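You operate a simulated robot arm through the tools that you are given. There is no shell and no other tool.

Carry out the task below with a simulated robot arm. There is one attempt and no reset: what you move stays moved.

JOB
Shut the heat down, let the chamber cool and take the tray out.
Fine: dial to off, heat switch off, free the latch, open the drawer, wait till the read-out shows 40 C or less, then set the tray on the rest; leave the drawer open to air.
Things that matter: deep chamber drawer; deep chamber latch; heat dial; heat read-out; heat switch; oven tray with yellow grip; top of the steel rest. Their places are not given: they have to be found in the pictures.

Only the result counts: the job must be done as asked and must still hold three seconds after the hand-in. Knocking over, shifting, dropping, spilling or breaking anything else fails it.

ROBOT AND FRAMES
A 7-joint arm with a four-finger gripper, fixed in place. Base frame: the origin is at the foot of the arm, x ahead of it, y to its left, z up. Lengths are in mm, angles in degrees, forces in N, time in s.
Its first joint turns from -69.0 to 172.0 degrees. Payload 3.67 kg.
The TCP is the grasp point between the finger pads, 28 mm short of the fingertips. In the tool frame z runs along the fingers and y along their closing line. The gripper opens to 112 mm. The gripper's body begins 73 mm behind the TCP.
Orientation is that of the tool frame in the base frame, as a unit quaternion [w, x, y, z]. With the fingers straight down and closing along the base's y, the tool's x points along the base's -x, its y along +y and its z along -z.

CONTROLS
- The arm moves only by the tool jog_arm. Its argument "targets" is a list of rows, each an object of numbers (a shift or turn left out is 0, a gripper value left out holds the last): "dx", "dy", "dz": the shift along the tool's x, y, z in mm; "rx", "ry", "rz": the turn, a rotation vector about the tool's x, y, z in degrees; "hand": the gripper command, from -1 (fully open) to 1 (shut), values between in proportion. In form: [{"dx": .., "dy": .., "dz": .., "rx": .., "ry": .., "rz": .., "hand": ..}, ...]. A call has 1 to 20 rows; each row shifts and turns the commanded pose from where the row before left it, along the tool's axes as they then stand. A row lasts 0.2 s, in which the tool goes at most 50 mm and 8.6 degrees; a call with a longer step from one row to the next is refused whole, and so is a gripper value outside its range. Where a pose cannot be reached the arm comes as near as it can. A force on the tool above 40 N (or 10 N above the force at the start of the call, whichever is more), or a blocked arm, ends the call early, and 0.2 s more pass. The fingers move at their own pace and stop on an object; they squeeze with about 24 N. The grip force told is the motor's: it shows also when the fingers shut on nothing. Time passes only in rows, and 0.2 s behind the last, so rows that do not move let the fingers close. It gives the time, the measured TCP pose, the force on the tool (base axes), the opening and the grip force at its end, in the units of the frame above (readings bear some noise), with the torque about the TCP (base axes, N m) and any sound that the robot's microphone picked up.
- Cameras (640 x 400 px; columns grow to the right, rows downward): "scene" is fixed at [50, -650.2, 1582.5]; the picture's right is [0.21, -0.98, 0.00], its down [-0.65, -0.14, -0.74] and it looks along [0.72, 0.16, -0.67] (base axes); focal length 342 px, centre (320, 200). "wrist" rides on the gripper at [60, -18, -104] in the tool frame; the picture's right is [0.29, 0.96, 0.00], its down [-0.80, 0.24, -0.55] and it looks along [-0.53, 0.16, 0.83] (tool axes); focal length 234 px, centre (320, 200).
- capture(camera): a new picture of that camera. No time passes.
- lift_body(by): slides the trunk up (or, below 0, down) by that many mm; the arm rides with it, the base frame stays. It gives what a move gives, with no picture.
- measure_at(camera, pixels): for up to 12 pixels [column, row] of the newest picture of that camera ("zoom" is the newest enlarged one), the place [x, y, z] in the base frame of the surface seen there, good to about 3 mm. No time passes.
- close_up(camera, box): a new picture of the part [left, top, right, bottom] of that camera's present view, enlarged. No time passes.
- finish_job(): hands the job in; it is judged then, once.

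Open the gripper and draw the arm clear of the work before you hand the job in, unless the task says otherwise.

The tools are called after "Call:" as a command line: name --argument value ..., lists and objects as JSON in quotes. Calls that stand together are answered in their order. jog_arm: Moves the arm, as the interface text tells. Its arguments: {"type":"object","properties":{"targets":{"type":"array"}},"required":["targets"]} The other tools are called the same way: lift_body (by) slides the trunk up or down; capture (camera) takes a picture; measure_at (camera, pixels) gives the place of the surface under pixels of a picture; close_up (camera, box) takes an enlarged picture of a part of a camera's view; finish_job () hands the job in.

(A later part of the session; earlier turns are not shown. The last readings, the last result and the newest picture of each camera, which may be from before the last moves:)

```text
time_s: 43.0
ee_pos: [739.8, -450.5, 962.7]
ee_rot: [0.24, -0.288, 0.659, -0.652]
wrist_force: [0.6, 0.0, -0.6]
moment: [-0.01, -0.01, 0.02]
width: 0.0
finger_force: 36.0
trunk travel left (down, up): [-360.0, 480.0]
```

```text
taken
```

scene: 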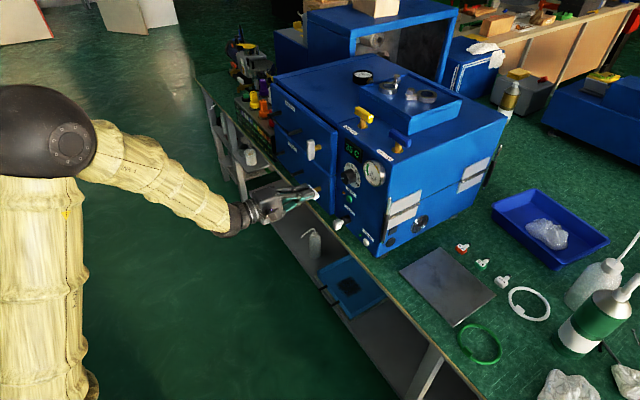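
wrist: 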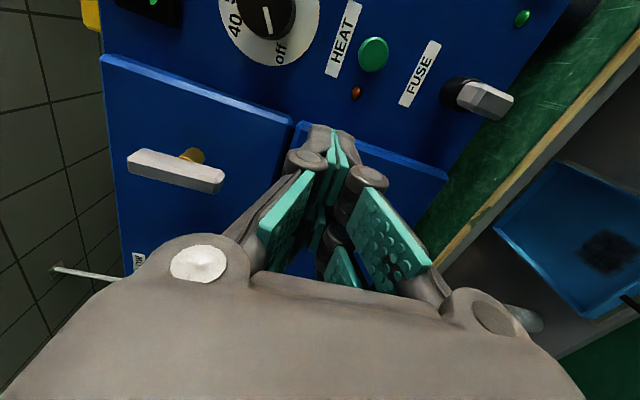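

Rolling freed the arm (no block reported). The latch bar is now in view at (175,170). I correct the small orientation error and move to in front of the latch (u=-253, z=909), with the hand half open.

Call:
jog_arm --targets '[{"rx": 2, "ry": -1.1, "rz": 3.4, "dz": -10, "hand": 0.0}, {"dx": -16, "dy": 18}, {"dx": -16, "dy": 18}, {"dx": -16, "dy": 18}, {}]'

Call:
capture --camera "wrist"

```text
time_s: 44.2
ee_pos: [766.2, -408.7, 910.8]
ee_rot: [0.269, -0.27, 0.654, -0.654]
wrist_force: [-0.3, -0.3, -0.6]
moment: [0.0, -0.01, 0.01]
width: 55.8
finger_force: 0.0
trunk travel left (down, up): [-360.0, 480.0]
```

```text
taken
```

wrist: 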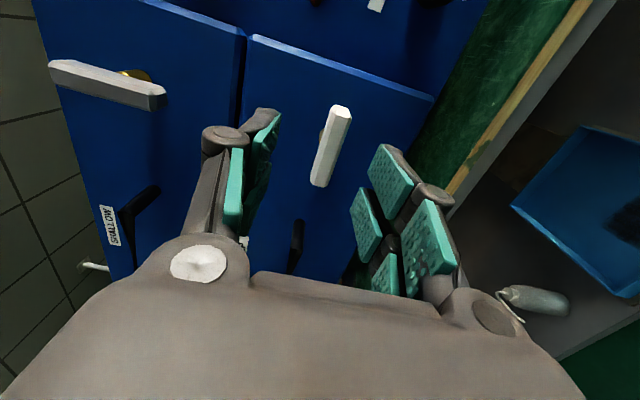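

In position: the latch bar is between the fingers at (332,145). I zoom to check for marks and measure its ends.

Call:
close_up --camera "wrist" --box '[270, 80, 410, 210]'

Call:
measure_at --camera "wrist" --pixels '[[341, 112], [318, 180], [330, 145], [338, 148], [322, 140], [320, 132], [347, 115], [400, 130], [270, 170]]'

```text
3.08 times, centred on (340, 145) of wrist
```

zoom: 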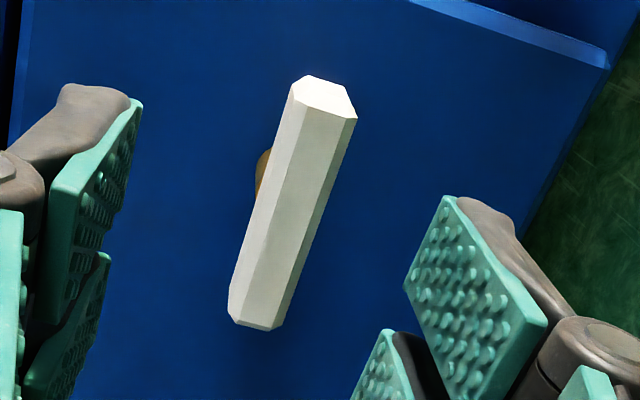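

```text
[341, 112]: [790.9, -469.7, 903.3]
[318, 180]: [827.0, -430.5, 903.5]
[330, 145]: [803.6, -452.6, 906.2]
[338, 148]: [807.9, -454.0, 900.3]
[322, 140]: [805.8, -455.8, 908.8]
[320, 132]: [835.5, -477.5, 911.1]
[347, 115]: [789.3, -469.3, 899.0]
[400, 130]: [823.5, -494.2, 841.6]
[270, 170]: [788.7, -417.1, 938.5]
```

Bar centre is about u=-253.6, z=905, front at f≈890. I advance 59 mm with a 5.5 mm down correction, then close gently on it.

Call:
jog_arm --targets '[{"dy": 5.5, "dx": -0.7, "dz": 20}, {"dz": 20}, {"dz": 19}, {}, {"hand": 1}, {"hand": 1}, {"hand": 1}]'

Call:
capture --camera "wrist"

```text
time_s: 45.9
ee_pos: [810.4, -450.9, 901.3]
ee_rot: [0.269, -0.27, 0.655, -0.653]
wrist_force: [-2.4, 1.8, -16.8]
moment: [0.26, 0.27, 0.16]
width: 14.6
finger_force: 45.0
trunk travel left (down, up): [-360.0, 480.0]
```

```text
taken
```

wrist: 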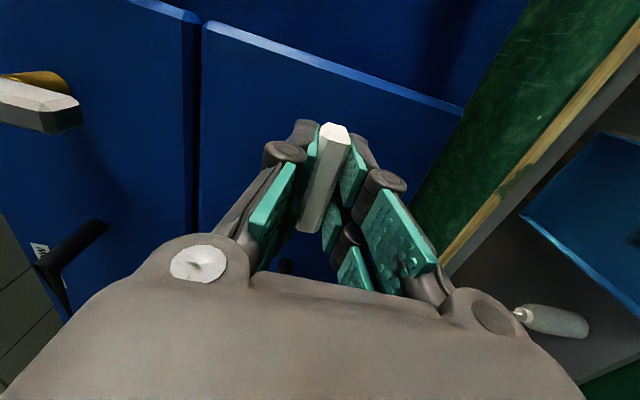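

The bar is held (14.6 mm). I relieve the −17 N load by moving down 1.5 mm, then test a small clockwise turn and read the torque.

Call:
jog_arm --targets '[{"dy": 1.5}, {}, {"rz": 3}, {"rz": 3}, {"rz": 2}, {}]'

Call:
close_up --camera "scene" --box '[270, 150, 370, 220]'

```text
time_s: 47.2
ee_pos: [809.2, -449.9, 901.6]
ee_rot: [0.314, -0.224, 0.671, -0.633]
wrist_force: [-6.0, 9.6, -18.6]
moment: [-1.48, 1.98, 0.62]
width: 15.5
finger_force: 44.1
trunk travel left (down, up): [-360.0, 480.0]
```

```text
5.71 times, centred on (320, 185) of scene
```

zoom: 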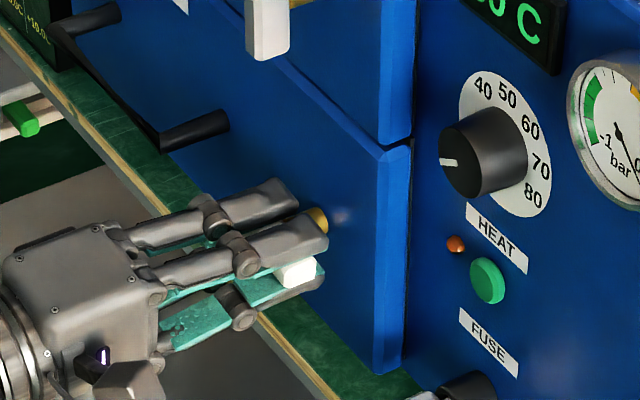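

Turning clockwise gives −2.4 N·m resistance, so it seems to be at a stop that way. I go back and test counter-clockwise.

Call:
jog_arm --targets '[{"rz": -4}, {"rz": -4}, {}, {"rz": -3}, {"rz": -3}, {"rz": -2}, {}]'

Call:
capture --camera "wrist"

```text
time_s: 48.9
ee_pos: [808.3, -449.0, 902.4]
ee_rot: [-0.224, 0.315, -0.633, 0.671]
wrist_force: [0.2, 12.3, -15.2]
moment: [0.16, 0.21, -0.1]
width: 14.5
finger_force: 44.9
trunk travel left (down, up): [-360.0, 480.0]
```

```text
taken
```

wrist: 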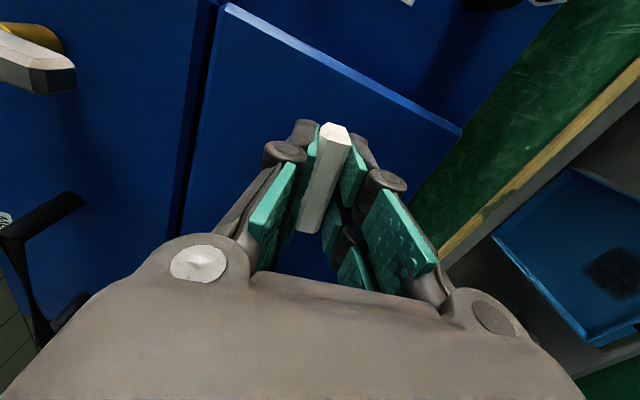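

Counter-clockwise is free (torque ≈0) and the bar follows the hand. I relieve the side load and continue CCW in steps.

Call:
jog_arm --targets '[{"dy": 1.2, "dx": -0.8, "dz": -0.8}, {"rz": -5}, {"rz": -5}, {"rz": -5}, {"rz": -5}, {"rz": -5}, {"rz": -5}, {}]'

Call:
capture --camera "wrist"

```text
time_s: 50.6
ee_pos: [809.6, -450.1, 903.4]
ee_rot: [-0.042, 0.468, -0.53, 0.706]
wrist_force: [7.0, 4.7, 4.3]
moment: [-0.32, -0.32, -0.3]
width: 14.6
finger_force: 45.2
trunk travel left (down, up): [-360.0, 480.0]
```

```text
taken
```

wrist: 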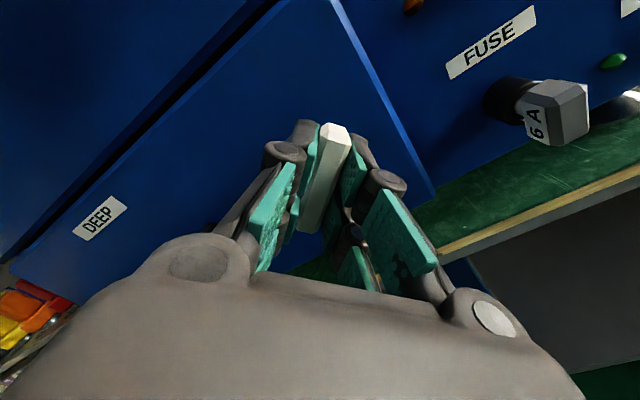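

The latch is at about 38° CCW with little load. Continue another 25°.

Call:
jog_arm --targets '[{"rz": -5}, {"rz": -5}, {"rz": -5}, {"rz": -5}, {"rz": -5}, {}]'

```text
time_s: 51.6
ee_pos: [809.9, -450.2, 902.1]
ee_rot: [0.06, 0.542, -0.457, 0.703]
wrist_force: [3.8, 44.7, 11.5]
moment: [0.1, -0.02, 0.94]
width: 14.9
finger_force: 44.9
trunk travel left (down, up): [-360.0, 480.0]
stopped in row 4: the force on the tool passed its limit at 45 N (the readings are from after the stop); the commanded pose is now the measured one
```

A 45 N side force with no twist about the latch axis — the arm is at a wrist limit, not the latch at a stop. I release, back off, and will re-grip with the hand rolled by 180°.

Call:
jog_arm --targets '[{"hand": 0}, {"hand": 0}, {}, {"dz": -20}, {"dz": -25}, {}]'

Call:
capture --camera "wrist"

```text
time_s: 53.0
ee_pos: [767.7, -446.7, 873.1]
ee_rot: [0.075, 0.543, -0.478, 0.686]
wrist_force: [23.1, 20.7, 36.0]
moment: [-0.66, -0.78, 0.2]
width: 94.2
finger_force: 24.0
trunk travel left (down, up): [-360.0, 480.0]
```

```text
taken
```

wrist: 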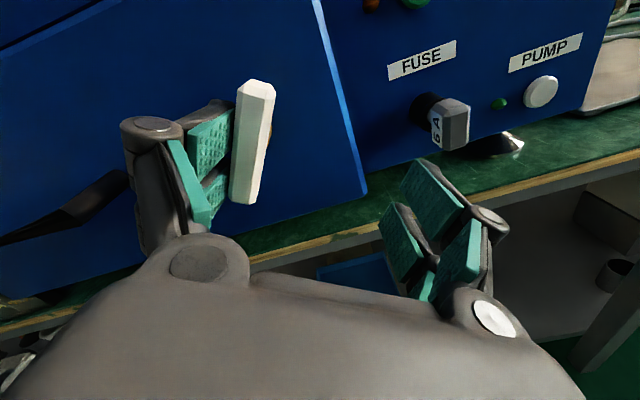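

The arm drifted low-right after release, and the left finger presses against the bar (force up/left). I move the hand along −y (back up-left) to unload, and then back off while rolling away from the limit.

Call:
jog_arm --targets '[{"dy": -10, "hand": 0}, {"dy": -10, "rz": 4}, {"dz": -15, "rz": 6}, {"dz": -15, "rz": 8}, {"rz": 8}, {}]'

Call:
capture --camera "wrist"

```text
time_s: 53.7
ee_pos: [782.3, -430.0, 859.2]
ee_rot: [0.049, 0.534, -0.499, 0.681]
wrist_force: [26.6, 28.7, 14.5]
moment: [-1.31, 0.74, 0.93]
width: 77.6
finger_force: 20.2
trunk travel left (down, up): [-360.0, 480.0]
stopped in row 3: the force on the tool passed its limit at 63 N (the readings are from after the stop); the commanded pose is now the measured one
```

```text
taken
```

wrist: 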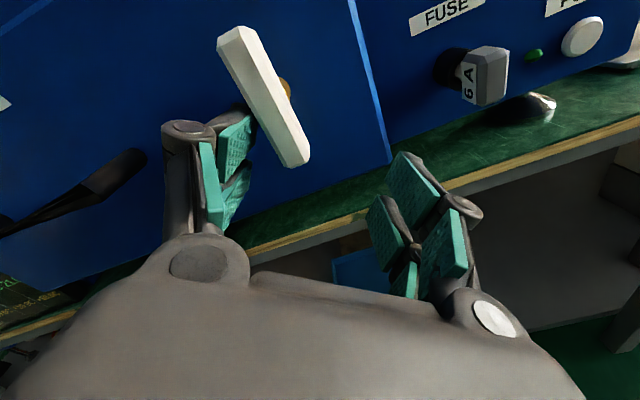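

The bar has been pushed further counter-clockwise and the finger still leans on it. I retreat straight back only, without rotation, to get free.

Call:
jog_arm --targets '[{"dz": -10, "hand": 0}, {"dz": -15}, {"dz": -15}, {}]'

Call:
capture --camera "wrist"

Call:
capture --camera "scene"

```text
time_s: 54.0
ee_pos: [781.0, -428.8, 858.3]
ee_rot: [0.05, 0.536, -0.498, 0.68]
wrist_force: [32.6, 32.3, 7.4]
moment: [-1.86, 0.71, 1.06]
width: 77.9
finger_force: 21.2
trunk travel left (down, up): [-360.0, 480.0]
stopped in row 1: the force on the tool passed its limit at 55 N (the readings are from after the stop); the commanded pose is now the measured one
```

```text
taken
```

wrist: 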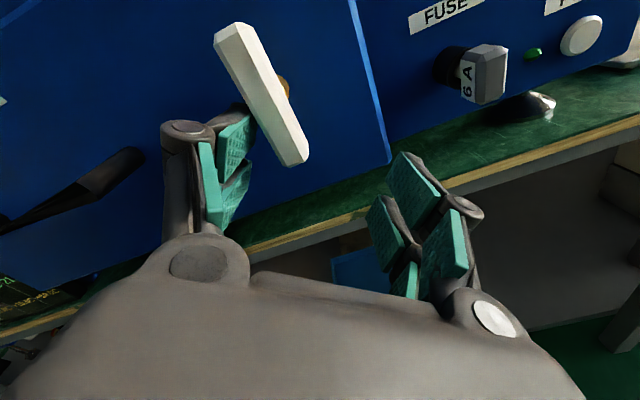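

```text
taken
```

scene: 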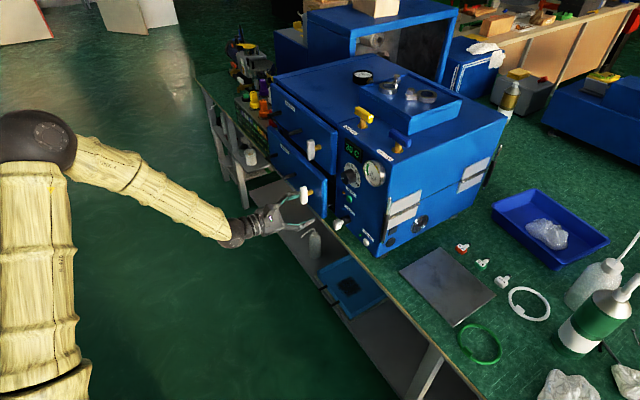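

The scene suggests the latch is now upright and the drawer may have shifted. I zoom to see the finger, latch and drawer.

Call:
close_up --camera "scene" --box '[230, 130, 350, 260]'

Call:
measure_at --camera "wrist" --pixels '[[235, 40], [292, 150], [265, 95], [285, 85], [100, 100], [330, 120], [20, 220], [130, 160], [240, 130], [375, 140]]'

```text
3.08 times, centred on (290, 195) of scene
```

zoom: 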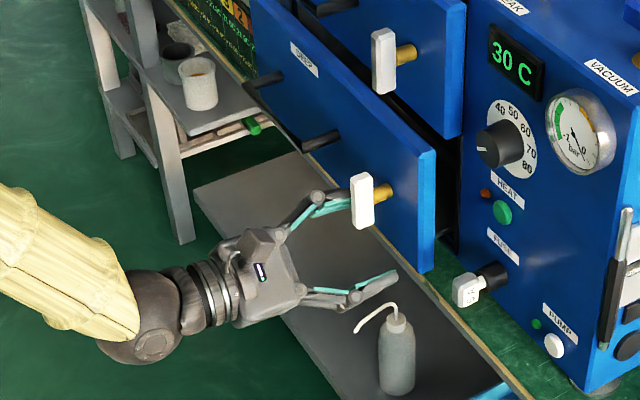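

```text
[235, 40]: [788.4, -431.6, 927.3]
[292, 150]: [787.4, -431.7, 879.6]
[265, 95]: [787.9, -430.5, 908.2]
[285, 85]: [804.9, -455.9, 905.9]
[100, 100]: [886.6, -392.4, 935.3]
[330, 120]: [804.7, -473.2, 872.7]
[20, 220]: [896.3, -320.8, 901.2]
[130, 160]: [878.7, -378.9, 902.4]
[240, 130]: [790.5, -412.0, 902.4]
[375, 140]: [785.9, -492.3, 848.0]
```

The latch is now upright, the deep drawer has come out about 28 mm, and the read-out shows 30 C. The upper finger only squeezes the bar because the hand tries to close to 56 mm, so I open the hand fully.

Call:
jog_arm --targets '[{"hand": -1}, {"hand": -1}, {"hand": -1}]'

Call:
capture --camera "wrist"

```text
time_s: 54.8
ee_pos: [776.3, -432.7, 856.4]
ee_rot: [0.05, 0.533, -0.501, 0.68]
wrist_force: [-0.1, 0.3, -0.6]
moment: [0.01, 0.0, -0.04]
width: 111.9
finger_force: 0.1
trunk travel left (down, up): [-360.0, 480.0]
```

```text
taken
```

wrist: 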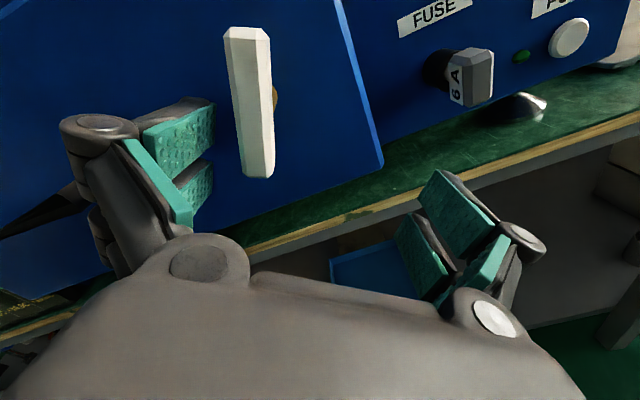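

Free now (zero force). I measure the bar ends and drawer face again.

Call:
measure_at --camera "wrist" --pixels '[[247, 42], [259, 165], [252, 100], [274, 95], [320, 60], [300, 150], [60, 200], [100, 60], [370, 130]]'

Call:
close_up --camera "scene" --box '[250, 130, 350, 230]'

```text
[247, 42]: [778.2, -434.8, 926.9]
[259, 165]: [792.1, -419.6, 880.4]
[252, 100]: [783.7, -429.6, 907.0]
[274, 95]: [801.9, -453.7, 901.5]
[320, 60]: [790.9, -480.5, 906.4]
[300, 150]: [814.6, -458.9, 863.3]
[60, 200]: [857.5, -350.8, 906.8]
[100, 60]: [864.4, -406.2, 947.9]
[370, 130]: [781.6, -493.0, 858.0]
```

```text
4.00 times, centred on (300, 180) of scene
```

zoom: 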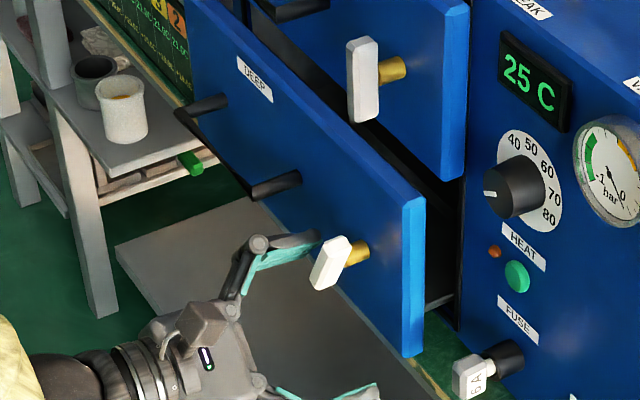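

The latch stands 24° off vertical and the drawer is about 32 mm open; read-out 25 C. I retreat straight back, then roll the hand away from the wrist limit.

Call:
jog_arm --targets '[{"dz": -10}, {"dz": -15}, {"dz": -15}, {}]'

Call:
capture --camera "wrist"

```text
time_s: 55.5
ee_pos: [759.2, -426.0, 839.9]
ee_rot: [0.057, 0.538, -0.508, 0.67]
wrist_force: [34.6, 30.6, 8.6]
moment: [-1.6, 1.59, 0.54]
width: 112.1
finger_force: 0.3
trunk travel left (down, up): [-360.0, 480.0]
stopped in row 3: the force on the tool passed its limit at 52 N (the readings are from after the stop); the commanded pose is now the measured one
```

```text
taken
```

wrist: 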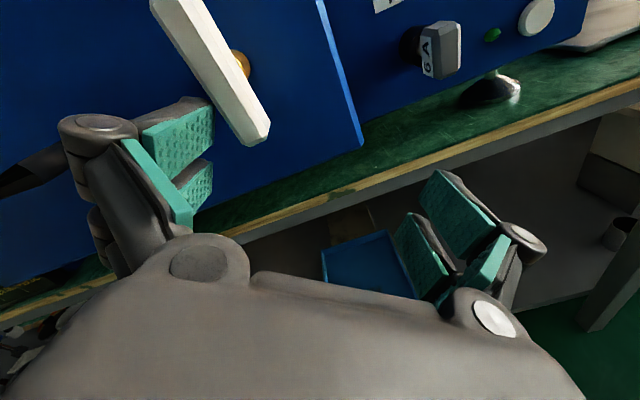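

Retreating along this axis makes the arm slide down/right into the latch. I first shift the hand left (−u) by about 15 mm to unload, and read the force.

Call:
jog_arm --targets '[{"dx": -4.3, "dy": -6.1}, {"dx": -4.3, "dy": -6.1}, {}]'

Call:
capture --camera "wrist"

```text
time_s: 56.3
ee_pos: [762.3, -427.6, 839.0]
ee_rot: [0.06, 0.533, -0.519, 0.666]
wrist_force: [2.7, 4.8, 1.6]
moment: [-0.28, 0.12, 0.2]
width: 112.2
finger_force: 0.2
trunk travel left (down, up): [-360.0, 480.0]
```

```text
taken
```

wrist: 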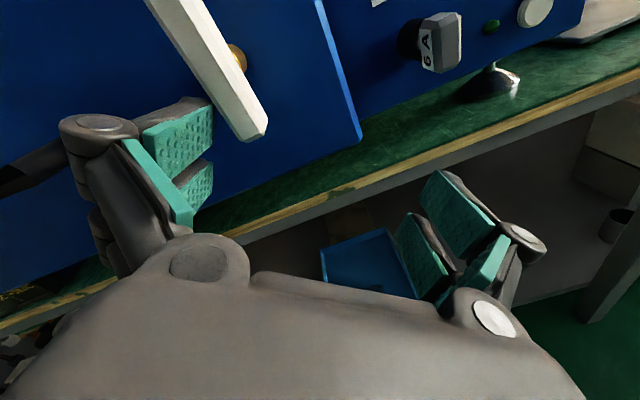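

Unloaded now. The trunk lift moves the arm straight down without changing joints, so I lower 100 mm to take the fingers clear below the latch.

Call:
lift_body --by -100

Call:
capture --camera "wrist"

Call:
close_up --camera "scene" --box '[200, 120, 360, 280]'

```text
time_s: 57.6
ee_pos: [762.1, -427.3, 737.7]
ee_rot: [0.06, 0.534, -0.517, 0.666]
wrist_force: [0.3, -0.7, -1.2]
moment: [0.04, -0.02, 0.01]
width: 112.2
finger_force: 0.1
trunk travel left (down, up): [-260.0, 580.0]
```

```text
taken
```

wrist: 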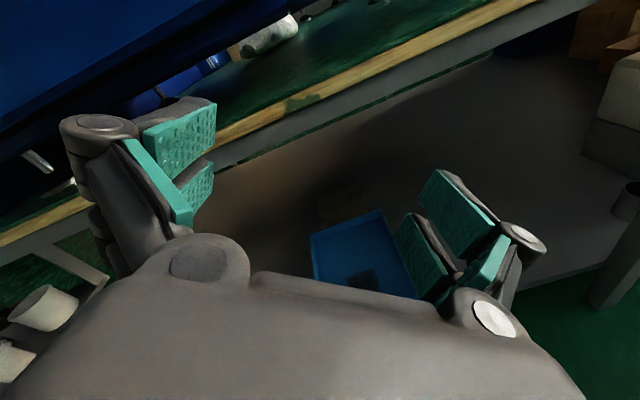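

```text
2.50 times, centred on (280, 200) of scene
```

zoom: 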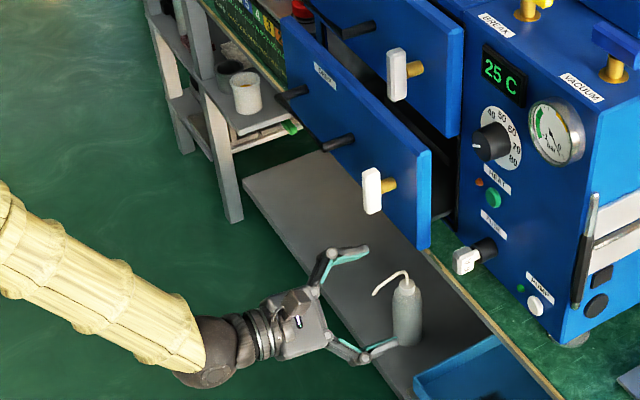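

Clear below the drawer; latch now stands upright and the drawer is partly open. I roll the hand +52° away from the wrist limit, in free space.

Call:
jog_arm --targets '[{"rz": 8.5}, {"rz": 8.5}, {"rz": 8.5}, {"rz": 8.5}, {"rz": 8.5}, {"rz": 8.5}, {}]'

Call:
measure_at --camera "scene" --pixels '[[315, 240], [345, 285], [250, 155], [245, 158]]'

```text
time_s: 59.2
ee_pos: [765.7, -421.5, 740.6]
ee_rot: [0.235, -0.263, 0.693, -0.629]
wrist_force: [0.8, 0.7, 0.2]
moment: [-0.01, 0.01, -0.02]
width: 112.1
finger_force: 0.0
trunk travel left (down, up): [-260.0, 580.0]
```

```text
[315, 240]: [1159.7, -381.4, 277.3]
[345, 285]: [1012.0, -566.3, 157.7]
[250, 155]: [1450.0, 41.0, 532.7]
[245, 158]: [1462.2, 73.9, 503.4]
```

Rolled freely. I correct the tilt, draw back about 60 mm and move left toward the handle (u≈-400), still below the drawer level.

Call:
jog_arm --targets '[{"dz": -20, "rx": 2.8, "ry": -1.8}, {"dz": -20, "rx": 2.8, "ry": -1.8}, {"dz": -20}, {"dx": -30}, {"dx": -30}, {"dx": -30}, {}]'

Call:
capture --camera "scene"

```text
time_s: 60.8
ee_pos: [785.2, -326.6, 741.6]
ee_rot: [0.267, -0.26, 0.667, -0.645]
wrist_force: [-0.2, -0.2, -0.4]
moment: [-0.03, -0.01, -0.02]
width: 112.2
finger_force: 0.1
trunk travel left (down, up): [-260.0, 580.0]
```

```text
taken
```

scene: 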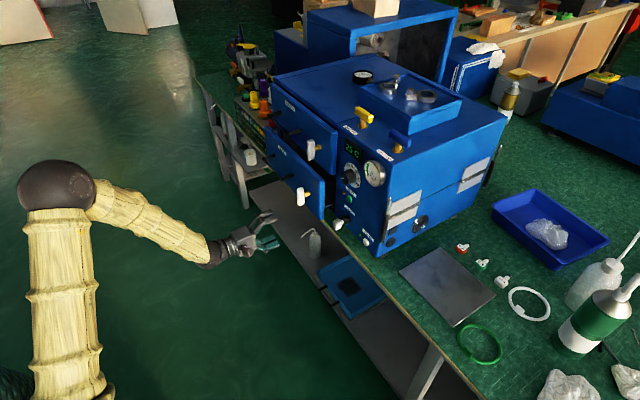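

The arm follows well now. I continue left to u≈-395 and then lift the trunk by 165 mm to handle height.

Call:
jog_arm --targets '[{"dx": -25}, {"dx": -25}, {"dx": -20}, {}]'

Call:
lift_body --by 160

Call:
capture --camera "wrist"

Call:
close_up --camera "scene" --box '[220, 100, 380, 260]'

```text
time_s: 62.0
ee_pos: [832.2, -309.5, 736.7]
ee_rot: [0.259, -0.242, 0.686, -0.636]
wrist_force: [0.1, 0.4, -0.3]
moment: [-0.05, 0.0, 0.01]
width: 112.0
finger_force: 0.1
trunk travel left (down, up): [-260.0, 580.0]
stopped in row 4: the arm was blocked; the commanded pose is now the measured one
```

```text
time_s: 63.9
ee_pos: [832.3, -308.9, 896.7]
ee_rot: [0.258, -0.241, 0.685, -0.637]
wrist_force: [0.0, 1.0, 0.7]
moment: [-0.03, -0.01, 0.01]
width: 112.2
finger_force: 0.1
trunk travel left (down, up): [-420.0, 420.0]
```

```text
taken
```

wrist: 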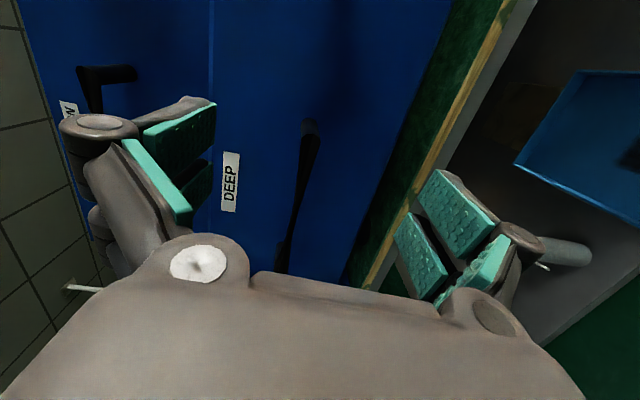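

```text
2.50 times, centred on (300, 180) of scene
```

zoom: 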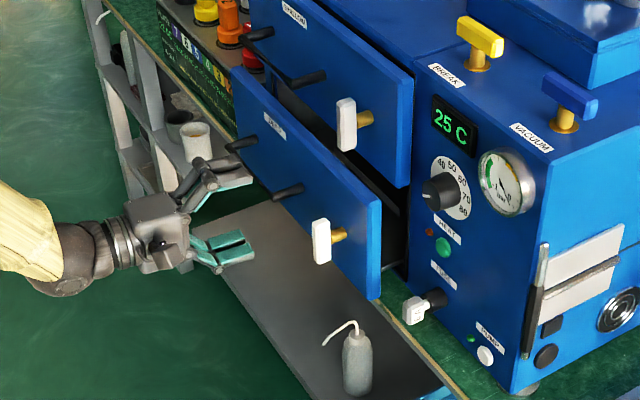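

The handle bar is in view from (310,125) to (285,270); the arm hit a wrist limit at heading −48°. I measure the bar and drawer face, then will yaw the hand toward a more radial heading.

Call:
measure_at --camera "wrist" --pixels '[[310, 130], [308, 160], [300, 200], [290, 245], [316, 145], [250, 120], [380, 100], [270, 220], [120, 75], [95, 100]]'

Call:
close_up --camera "wrist" --box '[220, 100, 400, 280]'

```text
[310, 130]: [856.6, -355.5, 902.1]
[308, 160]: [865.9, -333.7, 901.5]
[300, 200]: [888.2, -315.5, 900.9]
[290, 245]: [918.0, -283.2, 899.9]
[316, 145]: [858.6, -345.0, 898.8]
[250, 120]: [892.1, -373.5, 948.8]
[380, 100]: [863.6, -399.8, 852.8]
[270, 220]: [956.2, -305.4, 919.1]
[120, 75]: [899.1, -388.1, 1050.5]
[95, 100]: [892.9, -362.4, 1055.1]
```

```text
2.22 times, centred on (310, 190) of wrist
```

zoom: 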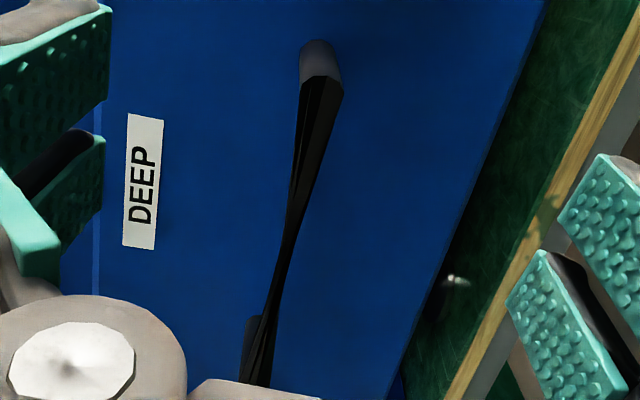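

The bar runs at f≈850, z≈900, and the drawer is out 38 mm. I yaw the hand to heading −30° (nearer radial) and align to grip the bar at u≈-400.

Call:
jog_arm --targets '[{"rx": 0.9, "ry": -6.2, "rz": -1.0}, {"rx": 0.9, "ry": -6.2, "rz": -1.0}, {"rx": 0.9, "ry": -6.2, "rz": -1.0, "hand": -0.2}, {"dx": -16.9, "dy": -2.5, "dz": -2.8}, {}]'

Call:
capture --camera "wrist"

```text
time_s: 65.1
ee_pos: [839.1, -292.0, 899.5]
ee_rot: [-0.354, 0.353, -0.612, 0.613]
wrist_force: [0.2, 0.8, 0.9]
moment: [0.02, 0.0, 0.02]
width: 67.4
finger_force: 0.0
trunk travel left (down, up): [-420.0, 420.0]
```

```text
taken
```

wrist: 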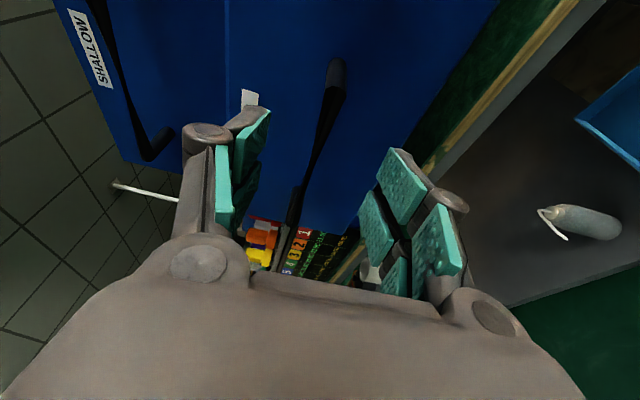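

Pose is exact. I advance 52 mm to straddle the bar and close.

Call:
jog_arm --targets '[{"dz": 20}, {"dz": 20}, {"dz": 12}, {}, {"hand": 1}, {"hand": 1}, {"hand": 1}]'

Call:
capture --camera "wrist"

```text
time_s: 66.7
ee_pos: [883.4, -317.4, 901.9]
ee_rot: [-0.355, 0.353, -0.612, 0.612]
wrist_force: [2.3, 1.2, 11.7]
moment: [-0.27, 0.2, -0.48]
width: 12.9
finger_force: 45.3
trunk travel left (down, up): [-420.0, 420.0]
```

```text
taken
```

wrist: 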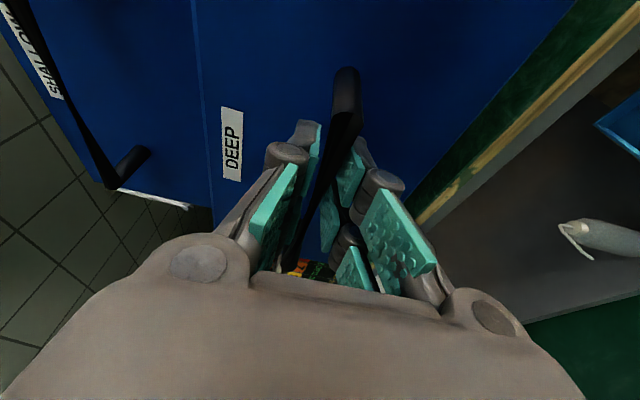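

The handle is held (12.9 mm). I start pulling along the drawer axis in 15–20 mm steps.

Call:
jog_arm --targets '[{"dz": -9.7, "dx": -2.6, "dy": -0.8}, {"dz": -14.5, "dx": -3.9}, {"dz": -19.3, "dx": -5.2}, {"dz": -19.3, "dx": -5.2}, {}]'

Call:
close_up --camera "scene" --box '[200, 80, 400, 260]'

```text
time_s: 67.9
ee_pos: [837.9, -272.8, 901.7]
ee_rot: [0.354, -0.352, 0.613, -0.612]
wrist_force: [-15.2, -14.2, 4.8]
moment: [-0.24, 0.26, -0.53]
width: 12.7
finger_force: 44.9
trunk travel left (down, up): [-420.0, 420.0]
```

```text
2.22 times, centred on (300, 170) of scene
```

zoom: 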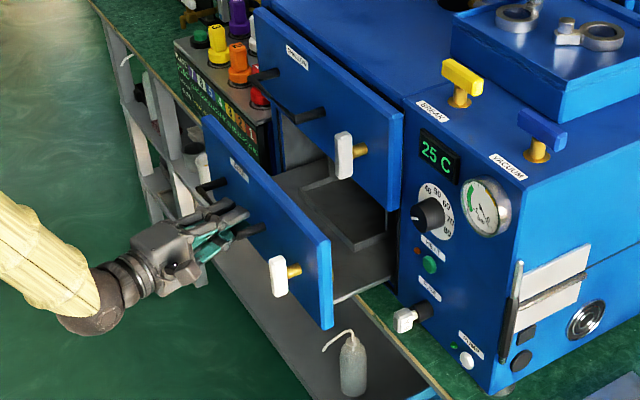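

The drawer slides out nicely and the tray appears inside. A 20 N sideways load suggests a ~1 mm lateral error; I correct and keep pulling.

Call:
jog_arm --targets '[{"dz": -10, "dx": -0.8}, {"dz": -19.3, "dx": -4.9}, {"dz": -19.3, "dx": -4.9}, {"dz": -19.3, "dx": -4.9}, {"dz": -19.3, "dx": -4.9}, {}]'

Call:
close_up --camera "scene" --box '[200, 80, 400, 260]'

```text
time_s: 68.7
ee_pos: [807.6, -241.1, 901.2]
ee_rot: [-0.357, 0.351, -0.611, 0.614]
wrist_force: [19.9, 16.2, 16.6]
moment: [-0.79, 0.75, 0.68]
width: 12.9
finger_force: 45.1
trunk travel left (down, up): [-420.0, 420.0]
stopped in row 4: the force on the tool passed its limit at 52 N (the readings are from after the stop); the commanded pose is now the measured one
```

```text
2.22 times, centred on (300, 170) of scene
```

zoom: 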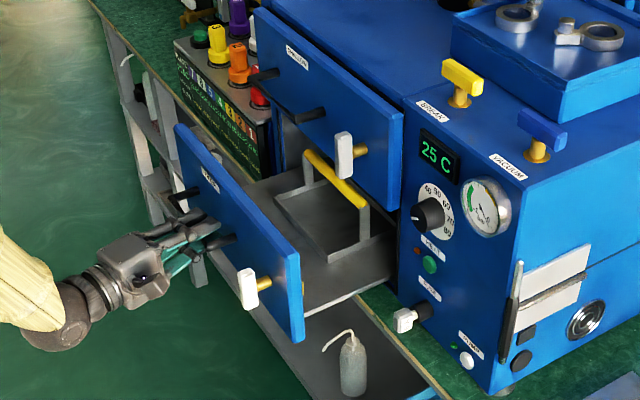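

The yellow grip of the tray is now visible; the stop came from a sideways/vertical load. I null the offsets (−1.4 mm in u, 1 mm up) and pull on in smaller steps.

Call:
jog_arm --targets '[{"dx": -1.3, "dy": -1.0, "dz": 0.3}, {}, {"dz": -9.7, "dx": -2.5}, {"dz": -9.7, "dx": -2.5}, {"dz": -9.7, "dx": -2.5}, {}]'

```text
time_s: 69.4
ee_pos: [804.4, -243.1, 901.8]
ee_rot: [-0.356, 0.35, -0.611, 0.614]
wrist_force: [20.6, 16.9, 9.3]
moment: [-0.7, 0.72, 0.82]
width: 13.1
finger_force: 44.6
trunk travel left (down, up): [-420.0, 420.0]
stopped in row 3: the force on the tool passed its limit at 44 N (the readings are from after the stop); the commanded pose is now the measured one
```

The handle stays at f≈741 (drawer about 146 mm out), so this may be the end of travel. I look at the drawer and tray closely.

Call:
close_up --camera "scene" --box '[240, 110, 360, 230]'

Call:
capture --camera "wrist"

Call:
measure_at --camera "zoom" --pixels '[[220, 105], [265, 150], [320, 190], [270, 210], [330, 250], [380, 260], [190, 90], [300, 300], [440, 240], [345, 160], [160, 200]]'

```text
3.33 times, centred on (300, 170) of scene
```

zoom: 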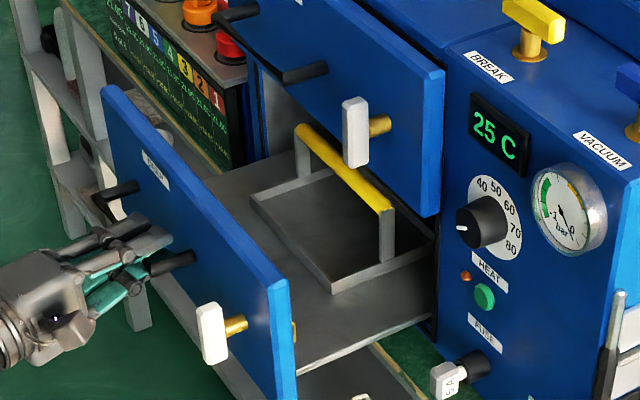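

```text
taken
```

wrist: 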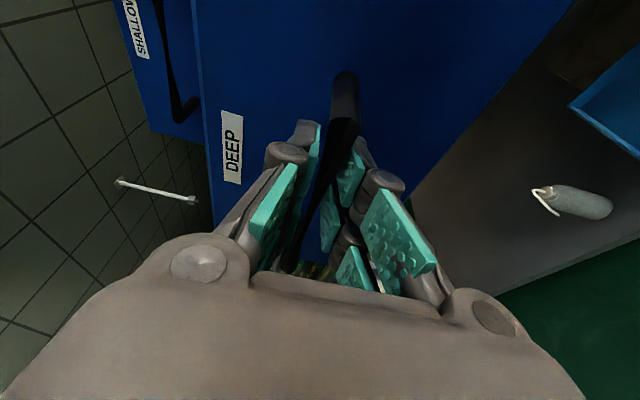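

```text
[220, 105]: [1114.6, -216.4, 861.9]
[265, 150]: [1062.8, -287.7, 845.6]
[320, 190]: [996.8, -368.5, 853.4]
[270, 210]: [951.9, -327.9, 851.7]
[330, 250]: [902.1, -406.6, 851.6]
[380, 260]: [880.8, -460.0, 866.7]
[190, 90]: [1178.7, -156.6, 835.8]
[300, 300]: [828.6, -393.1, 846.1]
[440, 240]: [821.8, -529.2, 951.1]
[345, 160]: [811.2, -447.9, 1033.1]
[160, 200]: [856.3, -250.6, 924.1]
```

I measure the yellow grip bar (zoom (305,133) to (388,208)), its posts, and the tray rim.

Call:
measure_at --camera "zoom" --pixels '[[308, 138], [325, 152], [372, 196], [385, 206], [303, 165], [386, 240], [255, 197], [333, 288], [290, 240], [340, 225], [425, 255], [340, 150]]'

```text
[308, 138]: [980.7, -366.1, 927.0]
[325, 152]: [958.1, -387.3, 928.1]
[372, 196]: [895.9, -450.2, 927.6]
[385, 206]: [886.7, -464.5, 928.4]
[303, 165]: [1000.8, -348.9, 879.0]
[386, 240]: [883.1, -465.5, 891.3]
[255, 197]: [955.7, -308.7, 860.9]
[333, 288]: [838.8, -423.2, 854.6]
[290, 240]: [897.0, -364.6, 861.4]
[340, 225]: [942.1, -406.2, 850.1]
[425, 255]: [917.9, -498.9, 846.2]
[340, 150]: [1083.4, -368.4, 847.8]
```

The tray grip is still under the shallow drawer (f≈953 vs front 932), so the drawer must come out further; the block looks like an arm limit again. I look at the arm posture in the scene.

Call:
capture --camera "scene"

Call:
measure_at --camera "scene" --pixels '[[220, 215], [190, 200], [150, 190], [100, 160], [60, 150], [30, 180], [60, 250], [60, 300], [60, 350], [20, 380]]'

```text
taken
```

scene: 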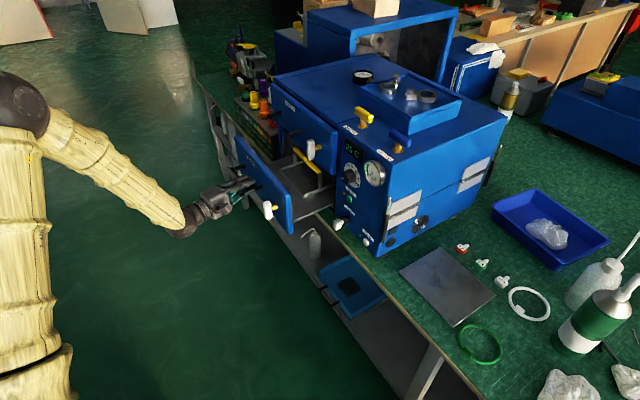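

```text
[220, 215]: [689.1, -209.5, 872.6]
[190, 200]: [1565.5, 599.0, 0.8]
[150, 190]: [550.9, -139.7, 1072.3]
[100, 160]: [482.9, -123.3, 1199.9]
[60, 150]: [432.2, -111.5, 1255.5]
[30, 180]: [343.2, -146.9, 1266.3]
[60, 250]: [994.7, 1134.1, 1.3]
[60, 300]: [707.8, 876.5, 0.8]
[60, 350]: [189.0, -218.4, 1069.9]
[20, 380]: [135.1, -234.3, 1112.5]
```

The forearm slopes about 56° down from a high elbow (≈(400,-120,1270)), so the wrist is bent to its limit; a lower trunk will help. I open the hand around the bar and re-posture by lowering the trunk while jogging up.

Call:
jog_arm --targets '[{"hand": -1}, {"hand": -1}, {"hand": -1}]'

Call:
lift_body --by -30

```text
time_s: 70.2
ee_pos: [802.1, -245.8, 902.3]
ee_rot: [0.355, -0.349, 0.614, -0.613]
wrist_force: [0.1, -0.4, -0.1]
moment: [-0.01, -0.01, -0.01]
width: 112.1
finger_force: 0.0
trunk travel left (down, up): [-420.0, 420.0]
```

```text
time_s: 70.9
ee_pos: [802.0, -243.7, 870.4]
ee_rot: [-0.355, 0.349, -0.613, 0.613]
wrist_force: [-0.8, -0.5, 0.5]
moment: [0.01, -0.01, -0.02]
width: 112.0
finger_force: 0.0
trunk travel left (down, up): [-390.0, 450.0]
```

Free and lowered 30 mm. Now I jog the hand up 35 mm relative to the arm.

Call:
jog_arm --targets '[{"dy": -12}, {"dy": -12}, {"dy": -12}, {}]'

Call:
lift_body --by -35

```text
time_s: 71.9
ee_pos: [802.7, -247.8, 906.3]
ee_rot: [0.353, -0.347, 0.617, -0.611]
wrist_force: [-0.1, 0.5, 0.3]
moment: [0.02, -0.05, -0.05]
width: 112.0
finger_force: 0.0
trunk travel left (down, up): [-390.0, 450.0]
```

```text
time_s: 72.7
ee_pos: [801.6, -248.8, 872.5]
ee_rot: [0.354, -0.346, 0.616, -0.612]
wrist_force: [0.2, -0.6, -0.7]
moment: [0.02, 0.03, 0.07]
width: 112.1
finger_force: 0.0
trunk travel left (down, up): [-355.0, 485.0]
```

That works cleanly. I continue up while drawing back off the handle.

Call:
jog_arm --targets '[{"dy": -14}, {"dy": -14, "dz": -8}, {"dz": -12}, {"dz": -12}, {}]'

```text
time_s: 73.9
ee_pos: [774.4, -235.9, 898.1]
ee_rot: [0.353, -0.343, 0.621, -0.61]
wrist_force: [0.5, -0.4, 0.6]
moment: [0.0, 0.03, -0.04]
width: 112.2
finger_force: 0.1
trunk travel left (down, up): [-355.0, 485.0]
```

Still clear and tracking. I back off another 30 mm so the fingers are fully off the bar.

Call:
jog_arm --targets '[{"dz": -12}, {"dz": -12}, {"dz": -10}, {}]'

Call:
lift_body --by -100

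```text
time_s: 74.9
ee_pos: [746.1, -226.0, 897.8]
ee_rot: [0.352, -0.338, 0.627, -0.607]
wrist_force: [-0.1, 0.1, -0.2]
moment: [-0.02, 0.01, -0.04]
width: 112.0
finger_force: 0.0
trunk travel left (down, up): [-355.0, 485.0]
```

```text
time_s: 76.3
ee_pos: [746.2, -222.5, 802.5]
ee_rot: [0.356, -0.338, 0.625, -0.607]
wrist_force: [-0.3, 0.2, -1.2]
moment: [-0.02, -0.01, 0.0]
width: 111.9
finger_force: 0.1
trunk travel left (down, up): [-255.0, 585.0]
```

Now I jog up 100 mm, lower the trunk another 100 mm, and jog up again, to get the elbow low.

Call:
jog_arm --targets '[{"dy": -20}, {"dy": -20}, {"dy": -20}, {"dy": -20}, {"dy": -20}, {}]'

Call:
lift_body --by -100

Call:
jog_arm --targets '[{"dy": -20}, {"dy": -20}, {"dy": -20}, {"dy": -20}, {"dy": -18}, {}]'

Call:
capture --camera "scene"

```text
time_s: 77.7
ee_pos: [744.7, -211.6, 901.9]
ee_rot: [-0.355, 0.349, -0.613, 0.614]
wrist_force: [-0.3, -0.4, -0.5]
moment: [-0.01, 0.01, 0.01]
width: 112.0
finger_force: 0.0
trunk travel left (down, up): [-255.0, 585.0]
```

```text
time_s: 79.0
ee_pos: [744.6, -211.4, 801.6]
ee_rot: [0.354, -0.349, 0.614, -0.613]
wrist_force: [0.4, 0.0, 0.4]
moment: [-0.02, 0.0, 0.03]
width: 111.9
finger_force: 0.1
trunk travel left (down, up): [-155.0, 685.0]
```

```text
time_s: 80.4
ee_pos: [744.6, -211.1, 900.8]
ee_rot: [0.354, -0.349, 0.614, -0.613]
wrist_force: [0.2, -0.4, 0.2]
moment: [0.02, 0.0, 0.01]
width: 111.9
finger_force: 0.0
trunk travel left (down, up): [-155.0, 685.0]
```

```text
taken
```

scene: 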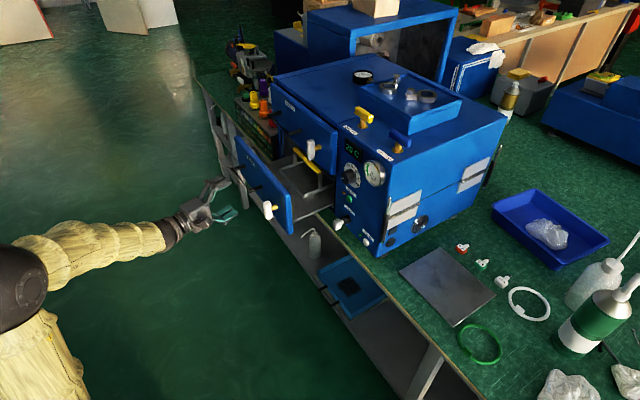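

The arm now tracks exactly with a flat forearm. I re-grip the handle: hand to 62 mm, forward 69 mm, close.

Call:
jog_arm --targets '[{"dx": -2, "dz": 19, "hand": -0.1}, {"dz": 20}, {"dz": 20}, {"dz": 10}, {}, {"hand": 1}, {"hand": 1}, {"hand": 1}]'

Call:
capture --camera "wrist"

```text
time_s: 82.2
ee_pos: [806.2, -245.3, 902.2]
ee_rot: [-0.355, 0.348, -0.613, 0.614]
wrist_force: [4.5, 2.2, 19.5]
moment: [-0.83, 0.9, -0.26]
width: 13.0
finger_force: 45.0
trunk travel left (down, up): [-155.0, 685.0]
```

```text
taken
```

wrist: 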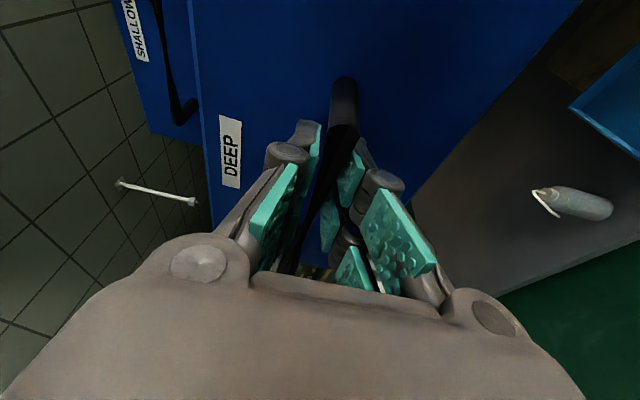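

Held again. I raise 1.5 mm to remove the vertical load, then pull in 15 mm steps.

Call:
jog_arm --targets '[{"dy": -1.5}, {}, {"dz": -9.7, "dx": -2.5}, {"dz": -14.5, "dx": -3.8}, {"dz": -14.5, "dx": -3.8}, {"dz": -14.5, "dx": -3.8}, {}]'

```text
time_s: 83.8
ee_pos: [766.1, -205.7, 902.4]
ee_rot: [-0.354, 0.35, -0.613, 0.614]
wrist_force: [3.9, 5.7, 16.1]
moment: [-0.7, 0.78, -0.39]
width: 13.0
finger_force: 45.1
trunk travel left (down, up): [-155.0, 685.0]
```

The drawer moves freely with low force. I pull on by another 100 mm.

Call:
jog_arm --targets '[{"dy": -1, "dz": -14.5, "dx": -3.8}, {"dz": -19.3, "dx": -5.0}, {"dz": -19.3, "dx": -5.0}, {"dz": -19.3, "dx": -5.0}, {"dz": -19.3, "dx": -5.0}, {}]'

Call:
close_up --camera "scene" --box '[180, 90, 380, 260]'

```text
time_s: 85.0
ee_pos: [707.6, -150.0, 902.3]
ee_rot: [-0.353, 0.345, -0.615, 0.615]
wrist_force: [21.5, -2.6, -1.1]
moment: [-1.17, 1.09, -1.15]
width: 13.2
finger_force: 44.7
trunk travel left (down, up): [-155.0, 685.0]
stopped in row 5: the force on the tool passed its limit at 81 N (the readings are from after the stop); the commanded pose is now the measured one
```

```text
2.35 times, centred on (280, 175) of scene
```

zoom: 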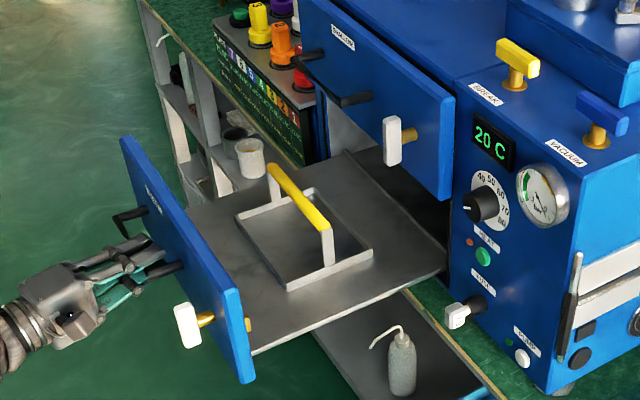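

That was the real end stop (81 N along the pull): the drawer is about 280 mm out, the tray with its yellow grip fully accessible, and the read-out shows 20 C. I release the handle and back away.

Call:
jog_arm --targets '[{"dz": 1}, {"hand": -1}, {"hand": -1}, {"hand": -1}, {"dz": -15}, {"dz": -20}, {"dz": -20}, {"dz": -15}, {}]'

Call:
lift_body --by 150

Call:
capture --camera "scene"

```text
time_s: 87.0
ee_pos: [647.9, -114.4, 902.7]
ee_rot: [-0.353, 0.345, -0.614, 0.615]
wrist_force: [-0.3, -1.5, 0.5]
moment: [-0.02, -0.03, 0.01]
width: 112.1
finger_force: 0.1
trunk travel left (down, up): [-155.0, 685.0]
```

```text
time_s: 88.7
ee_pos: [648.5, -116.7, 1053.8]
ee_rot: [-0.354, 0.346, -0.613, 0.615]
wrist_force: [1.4, 0.2, 0.1]
moment: [-0.04, 0.02, -0.01]
width: 111.9
finger_force: 0.1
trunk travel left (down, up): [-305.0, 535.0]
```

```text
taken
```

scene: 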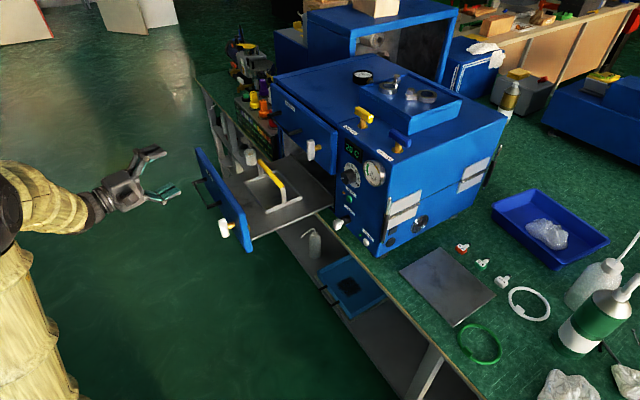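

The drawer is wide open with tray and yellow grip visible at scene (272,180). I zoom and measure the grip, tray rim, drawer front, and the steel rest.

Call:
close_up --camera "scene" --box '[190, 130, 350, 250]'

Call:
measure_at --camera "zoom" --pixels '[[283, 126], [325, 182], [376, 252], [340, 205], [280, 160], [372, 285], [215, 195], [302, 325], [430, 262], [30, 85], [225, 470], [120, 250]]'

```text
3.33 times, centred on (270, 190) of scene
```

zoom: 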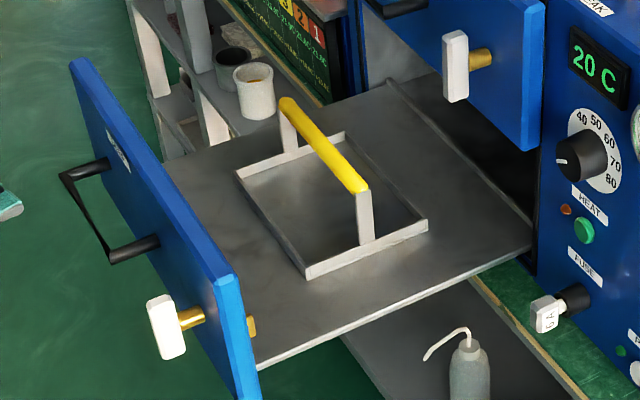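

```text
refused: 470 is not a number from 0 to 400
```

Re-measuring with in-range pixels: bar ends (288,105) and (360,187), tray corners (238,172), (305,273), (427,225), (343,136), drawer front top edge and floor.

Call:
measure_at --camera "zoom" --pixels '[[290, 107], [324, 147], [358, 185], [291, 135], [365, 220], [240, 174], [306, 272], [424, 225], [342, 138], [85, 70], [222, 265], [330, 215]]'

Call:
measure_at --camera "scene" --pixels '[[402, 272], [455, 323], [492, 294], [440, 250], [447, 286], [425, 295], [462, 246], [482, 262], [396, 245], [390, 215], [470, 195], [388, 250]]'

```text
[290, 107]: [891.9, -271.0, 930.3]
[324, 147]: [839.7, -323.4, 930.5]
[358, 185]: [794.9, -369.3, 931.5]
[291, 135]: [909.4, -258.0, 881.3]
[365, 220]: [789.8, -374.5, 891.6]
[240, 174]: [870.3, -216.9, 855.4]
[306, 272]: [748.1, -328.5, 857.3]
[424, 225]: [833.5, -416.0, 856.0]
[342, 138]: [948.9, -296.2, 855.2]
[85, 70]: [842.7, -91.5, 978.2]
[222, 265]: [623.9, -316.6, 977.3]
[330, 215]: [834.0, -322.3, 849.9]
```

```text
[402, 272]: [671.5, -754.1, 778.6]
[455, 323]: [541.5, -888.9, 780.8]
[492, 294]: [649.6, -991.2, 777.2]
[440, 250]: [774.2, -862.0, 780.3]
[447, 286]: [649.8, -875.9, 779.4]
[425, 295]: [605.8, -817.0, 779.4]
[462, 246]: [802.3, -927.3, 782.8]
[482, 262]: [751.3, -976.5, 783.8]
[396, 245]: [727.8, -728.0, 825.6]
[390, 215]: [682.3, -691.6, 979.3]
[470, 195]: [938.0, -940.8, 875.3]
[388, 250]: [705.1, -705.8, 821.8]
```

Grip bar: centre f≈822.5, u≈-377, z≈924 (top 931); drawer front top is z≈978 at f≈640–663. The steel rest centre is f≈1084, u≈152, z≈779.5. I turn the hand to heading −45° and pitch it 48° down to come over the drawer front.

Call:
jog_arm --targets '[{"ry": 7.5, "hand": -0.1}, {"ry": 7.5}, {"rx": -8}, {"rx": -8}, {"rx": -8}, {"rx": -8}, {"rx": -8}, {"rx": -8}, {}]'

Call:
capture --camera "wrist"

```text
time_s: 90.7
ee_pos: [647.3, -115.5, 1053.6]
ee_rot: [0.14, -0.35, 0.865, -0.331]
wrist_force: [-0.5, -0.4, 0.4]
moment: [-0.01, 0.0, -0.02]
width: 61.8
finger_force: 0.1
trunk travel left (down, up): [-305.0, 535.0]
```

```text
taken
```

wrist: 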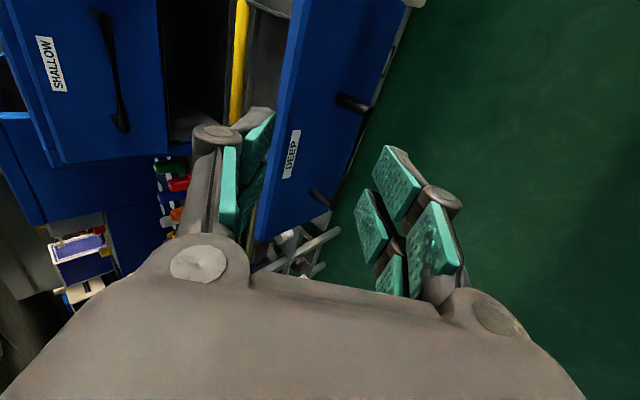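

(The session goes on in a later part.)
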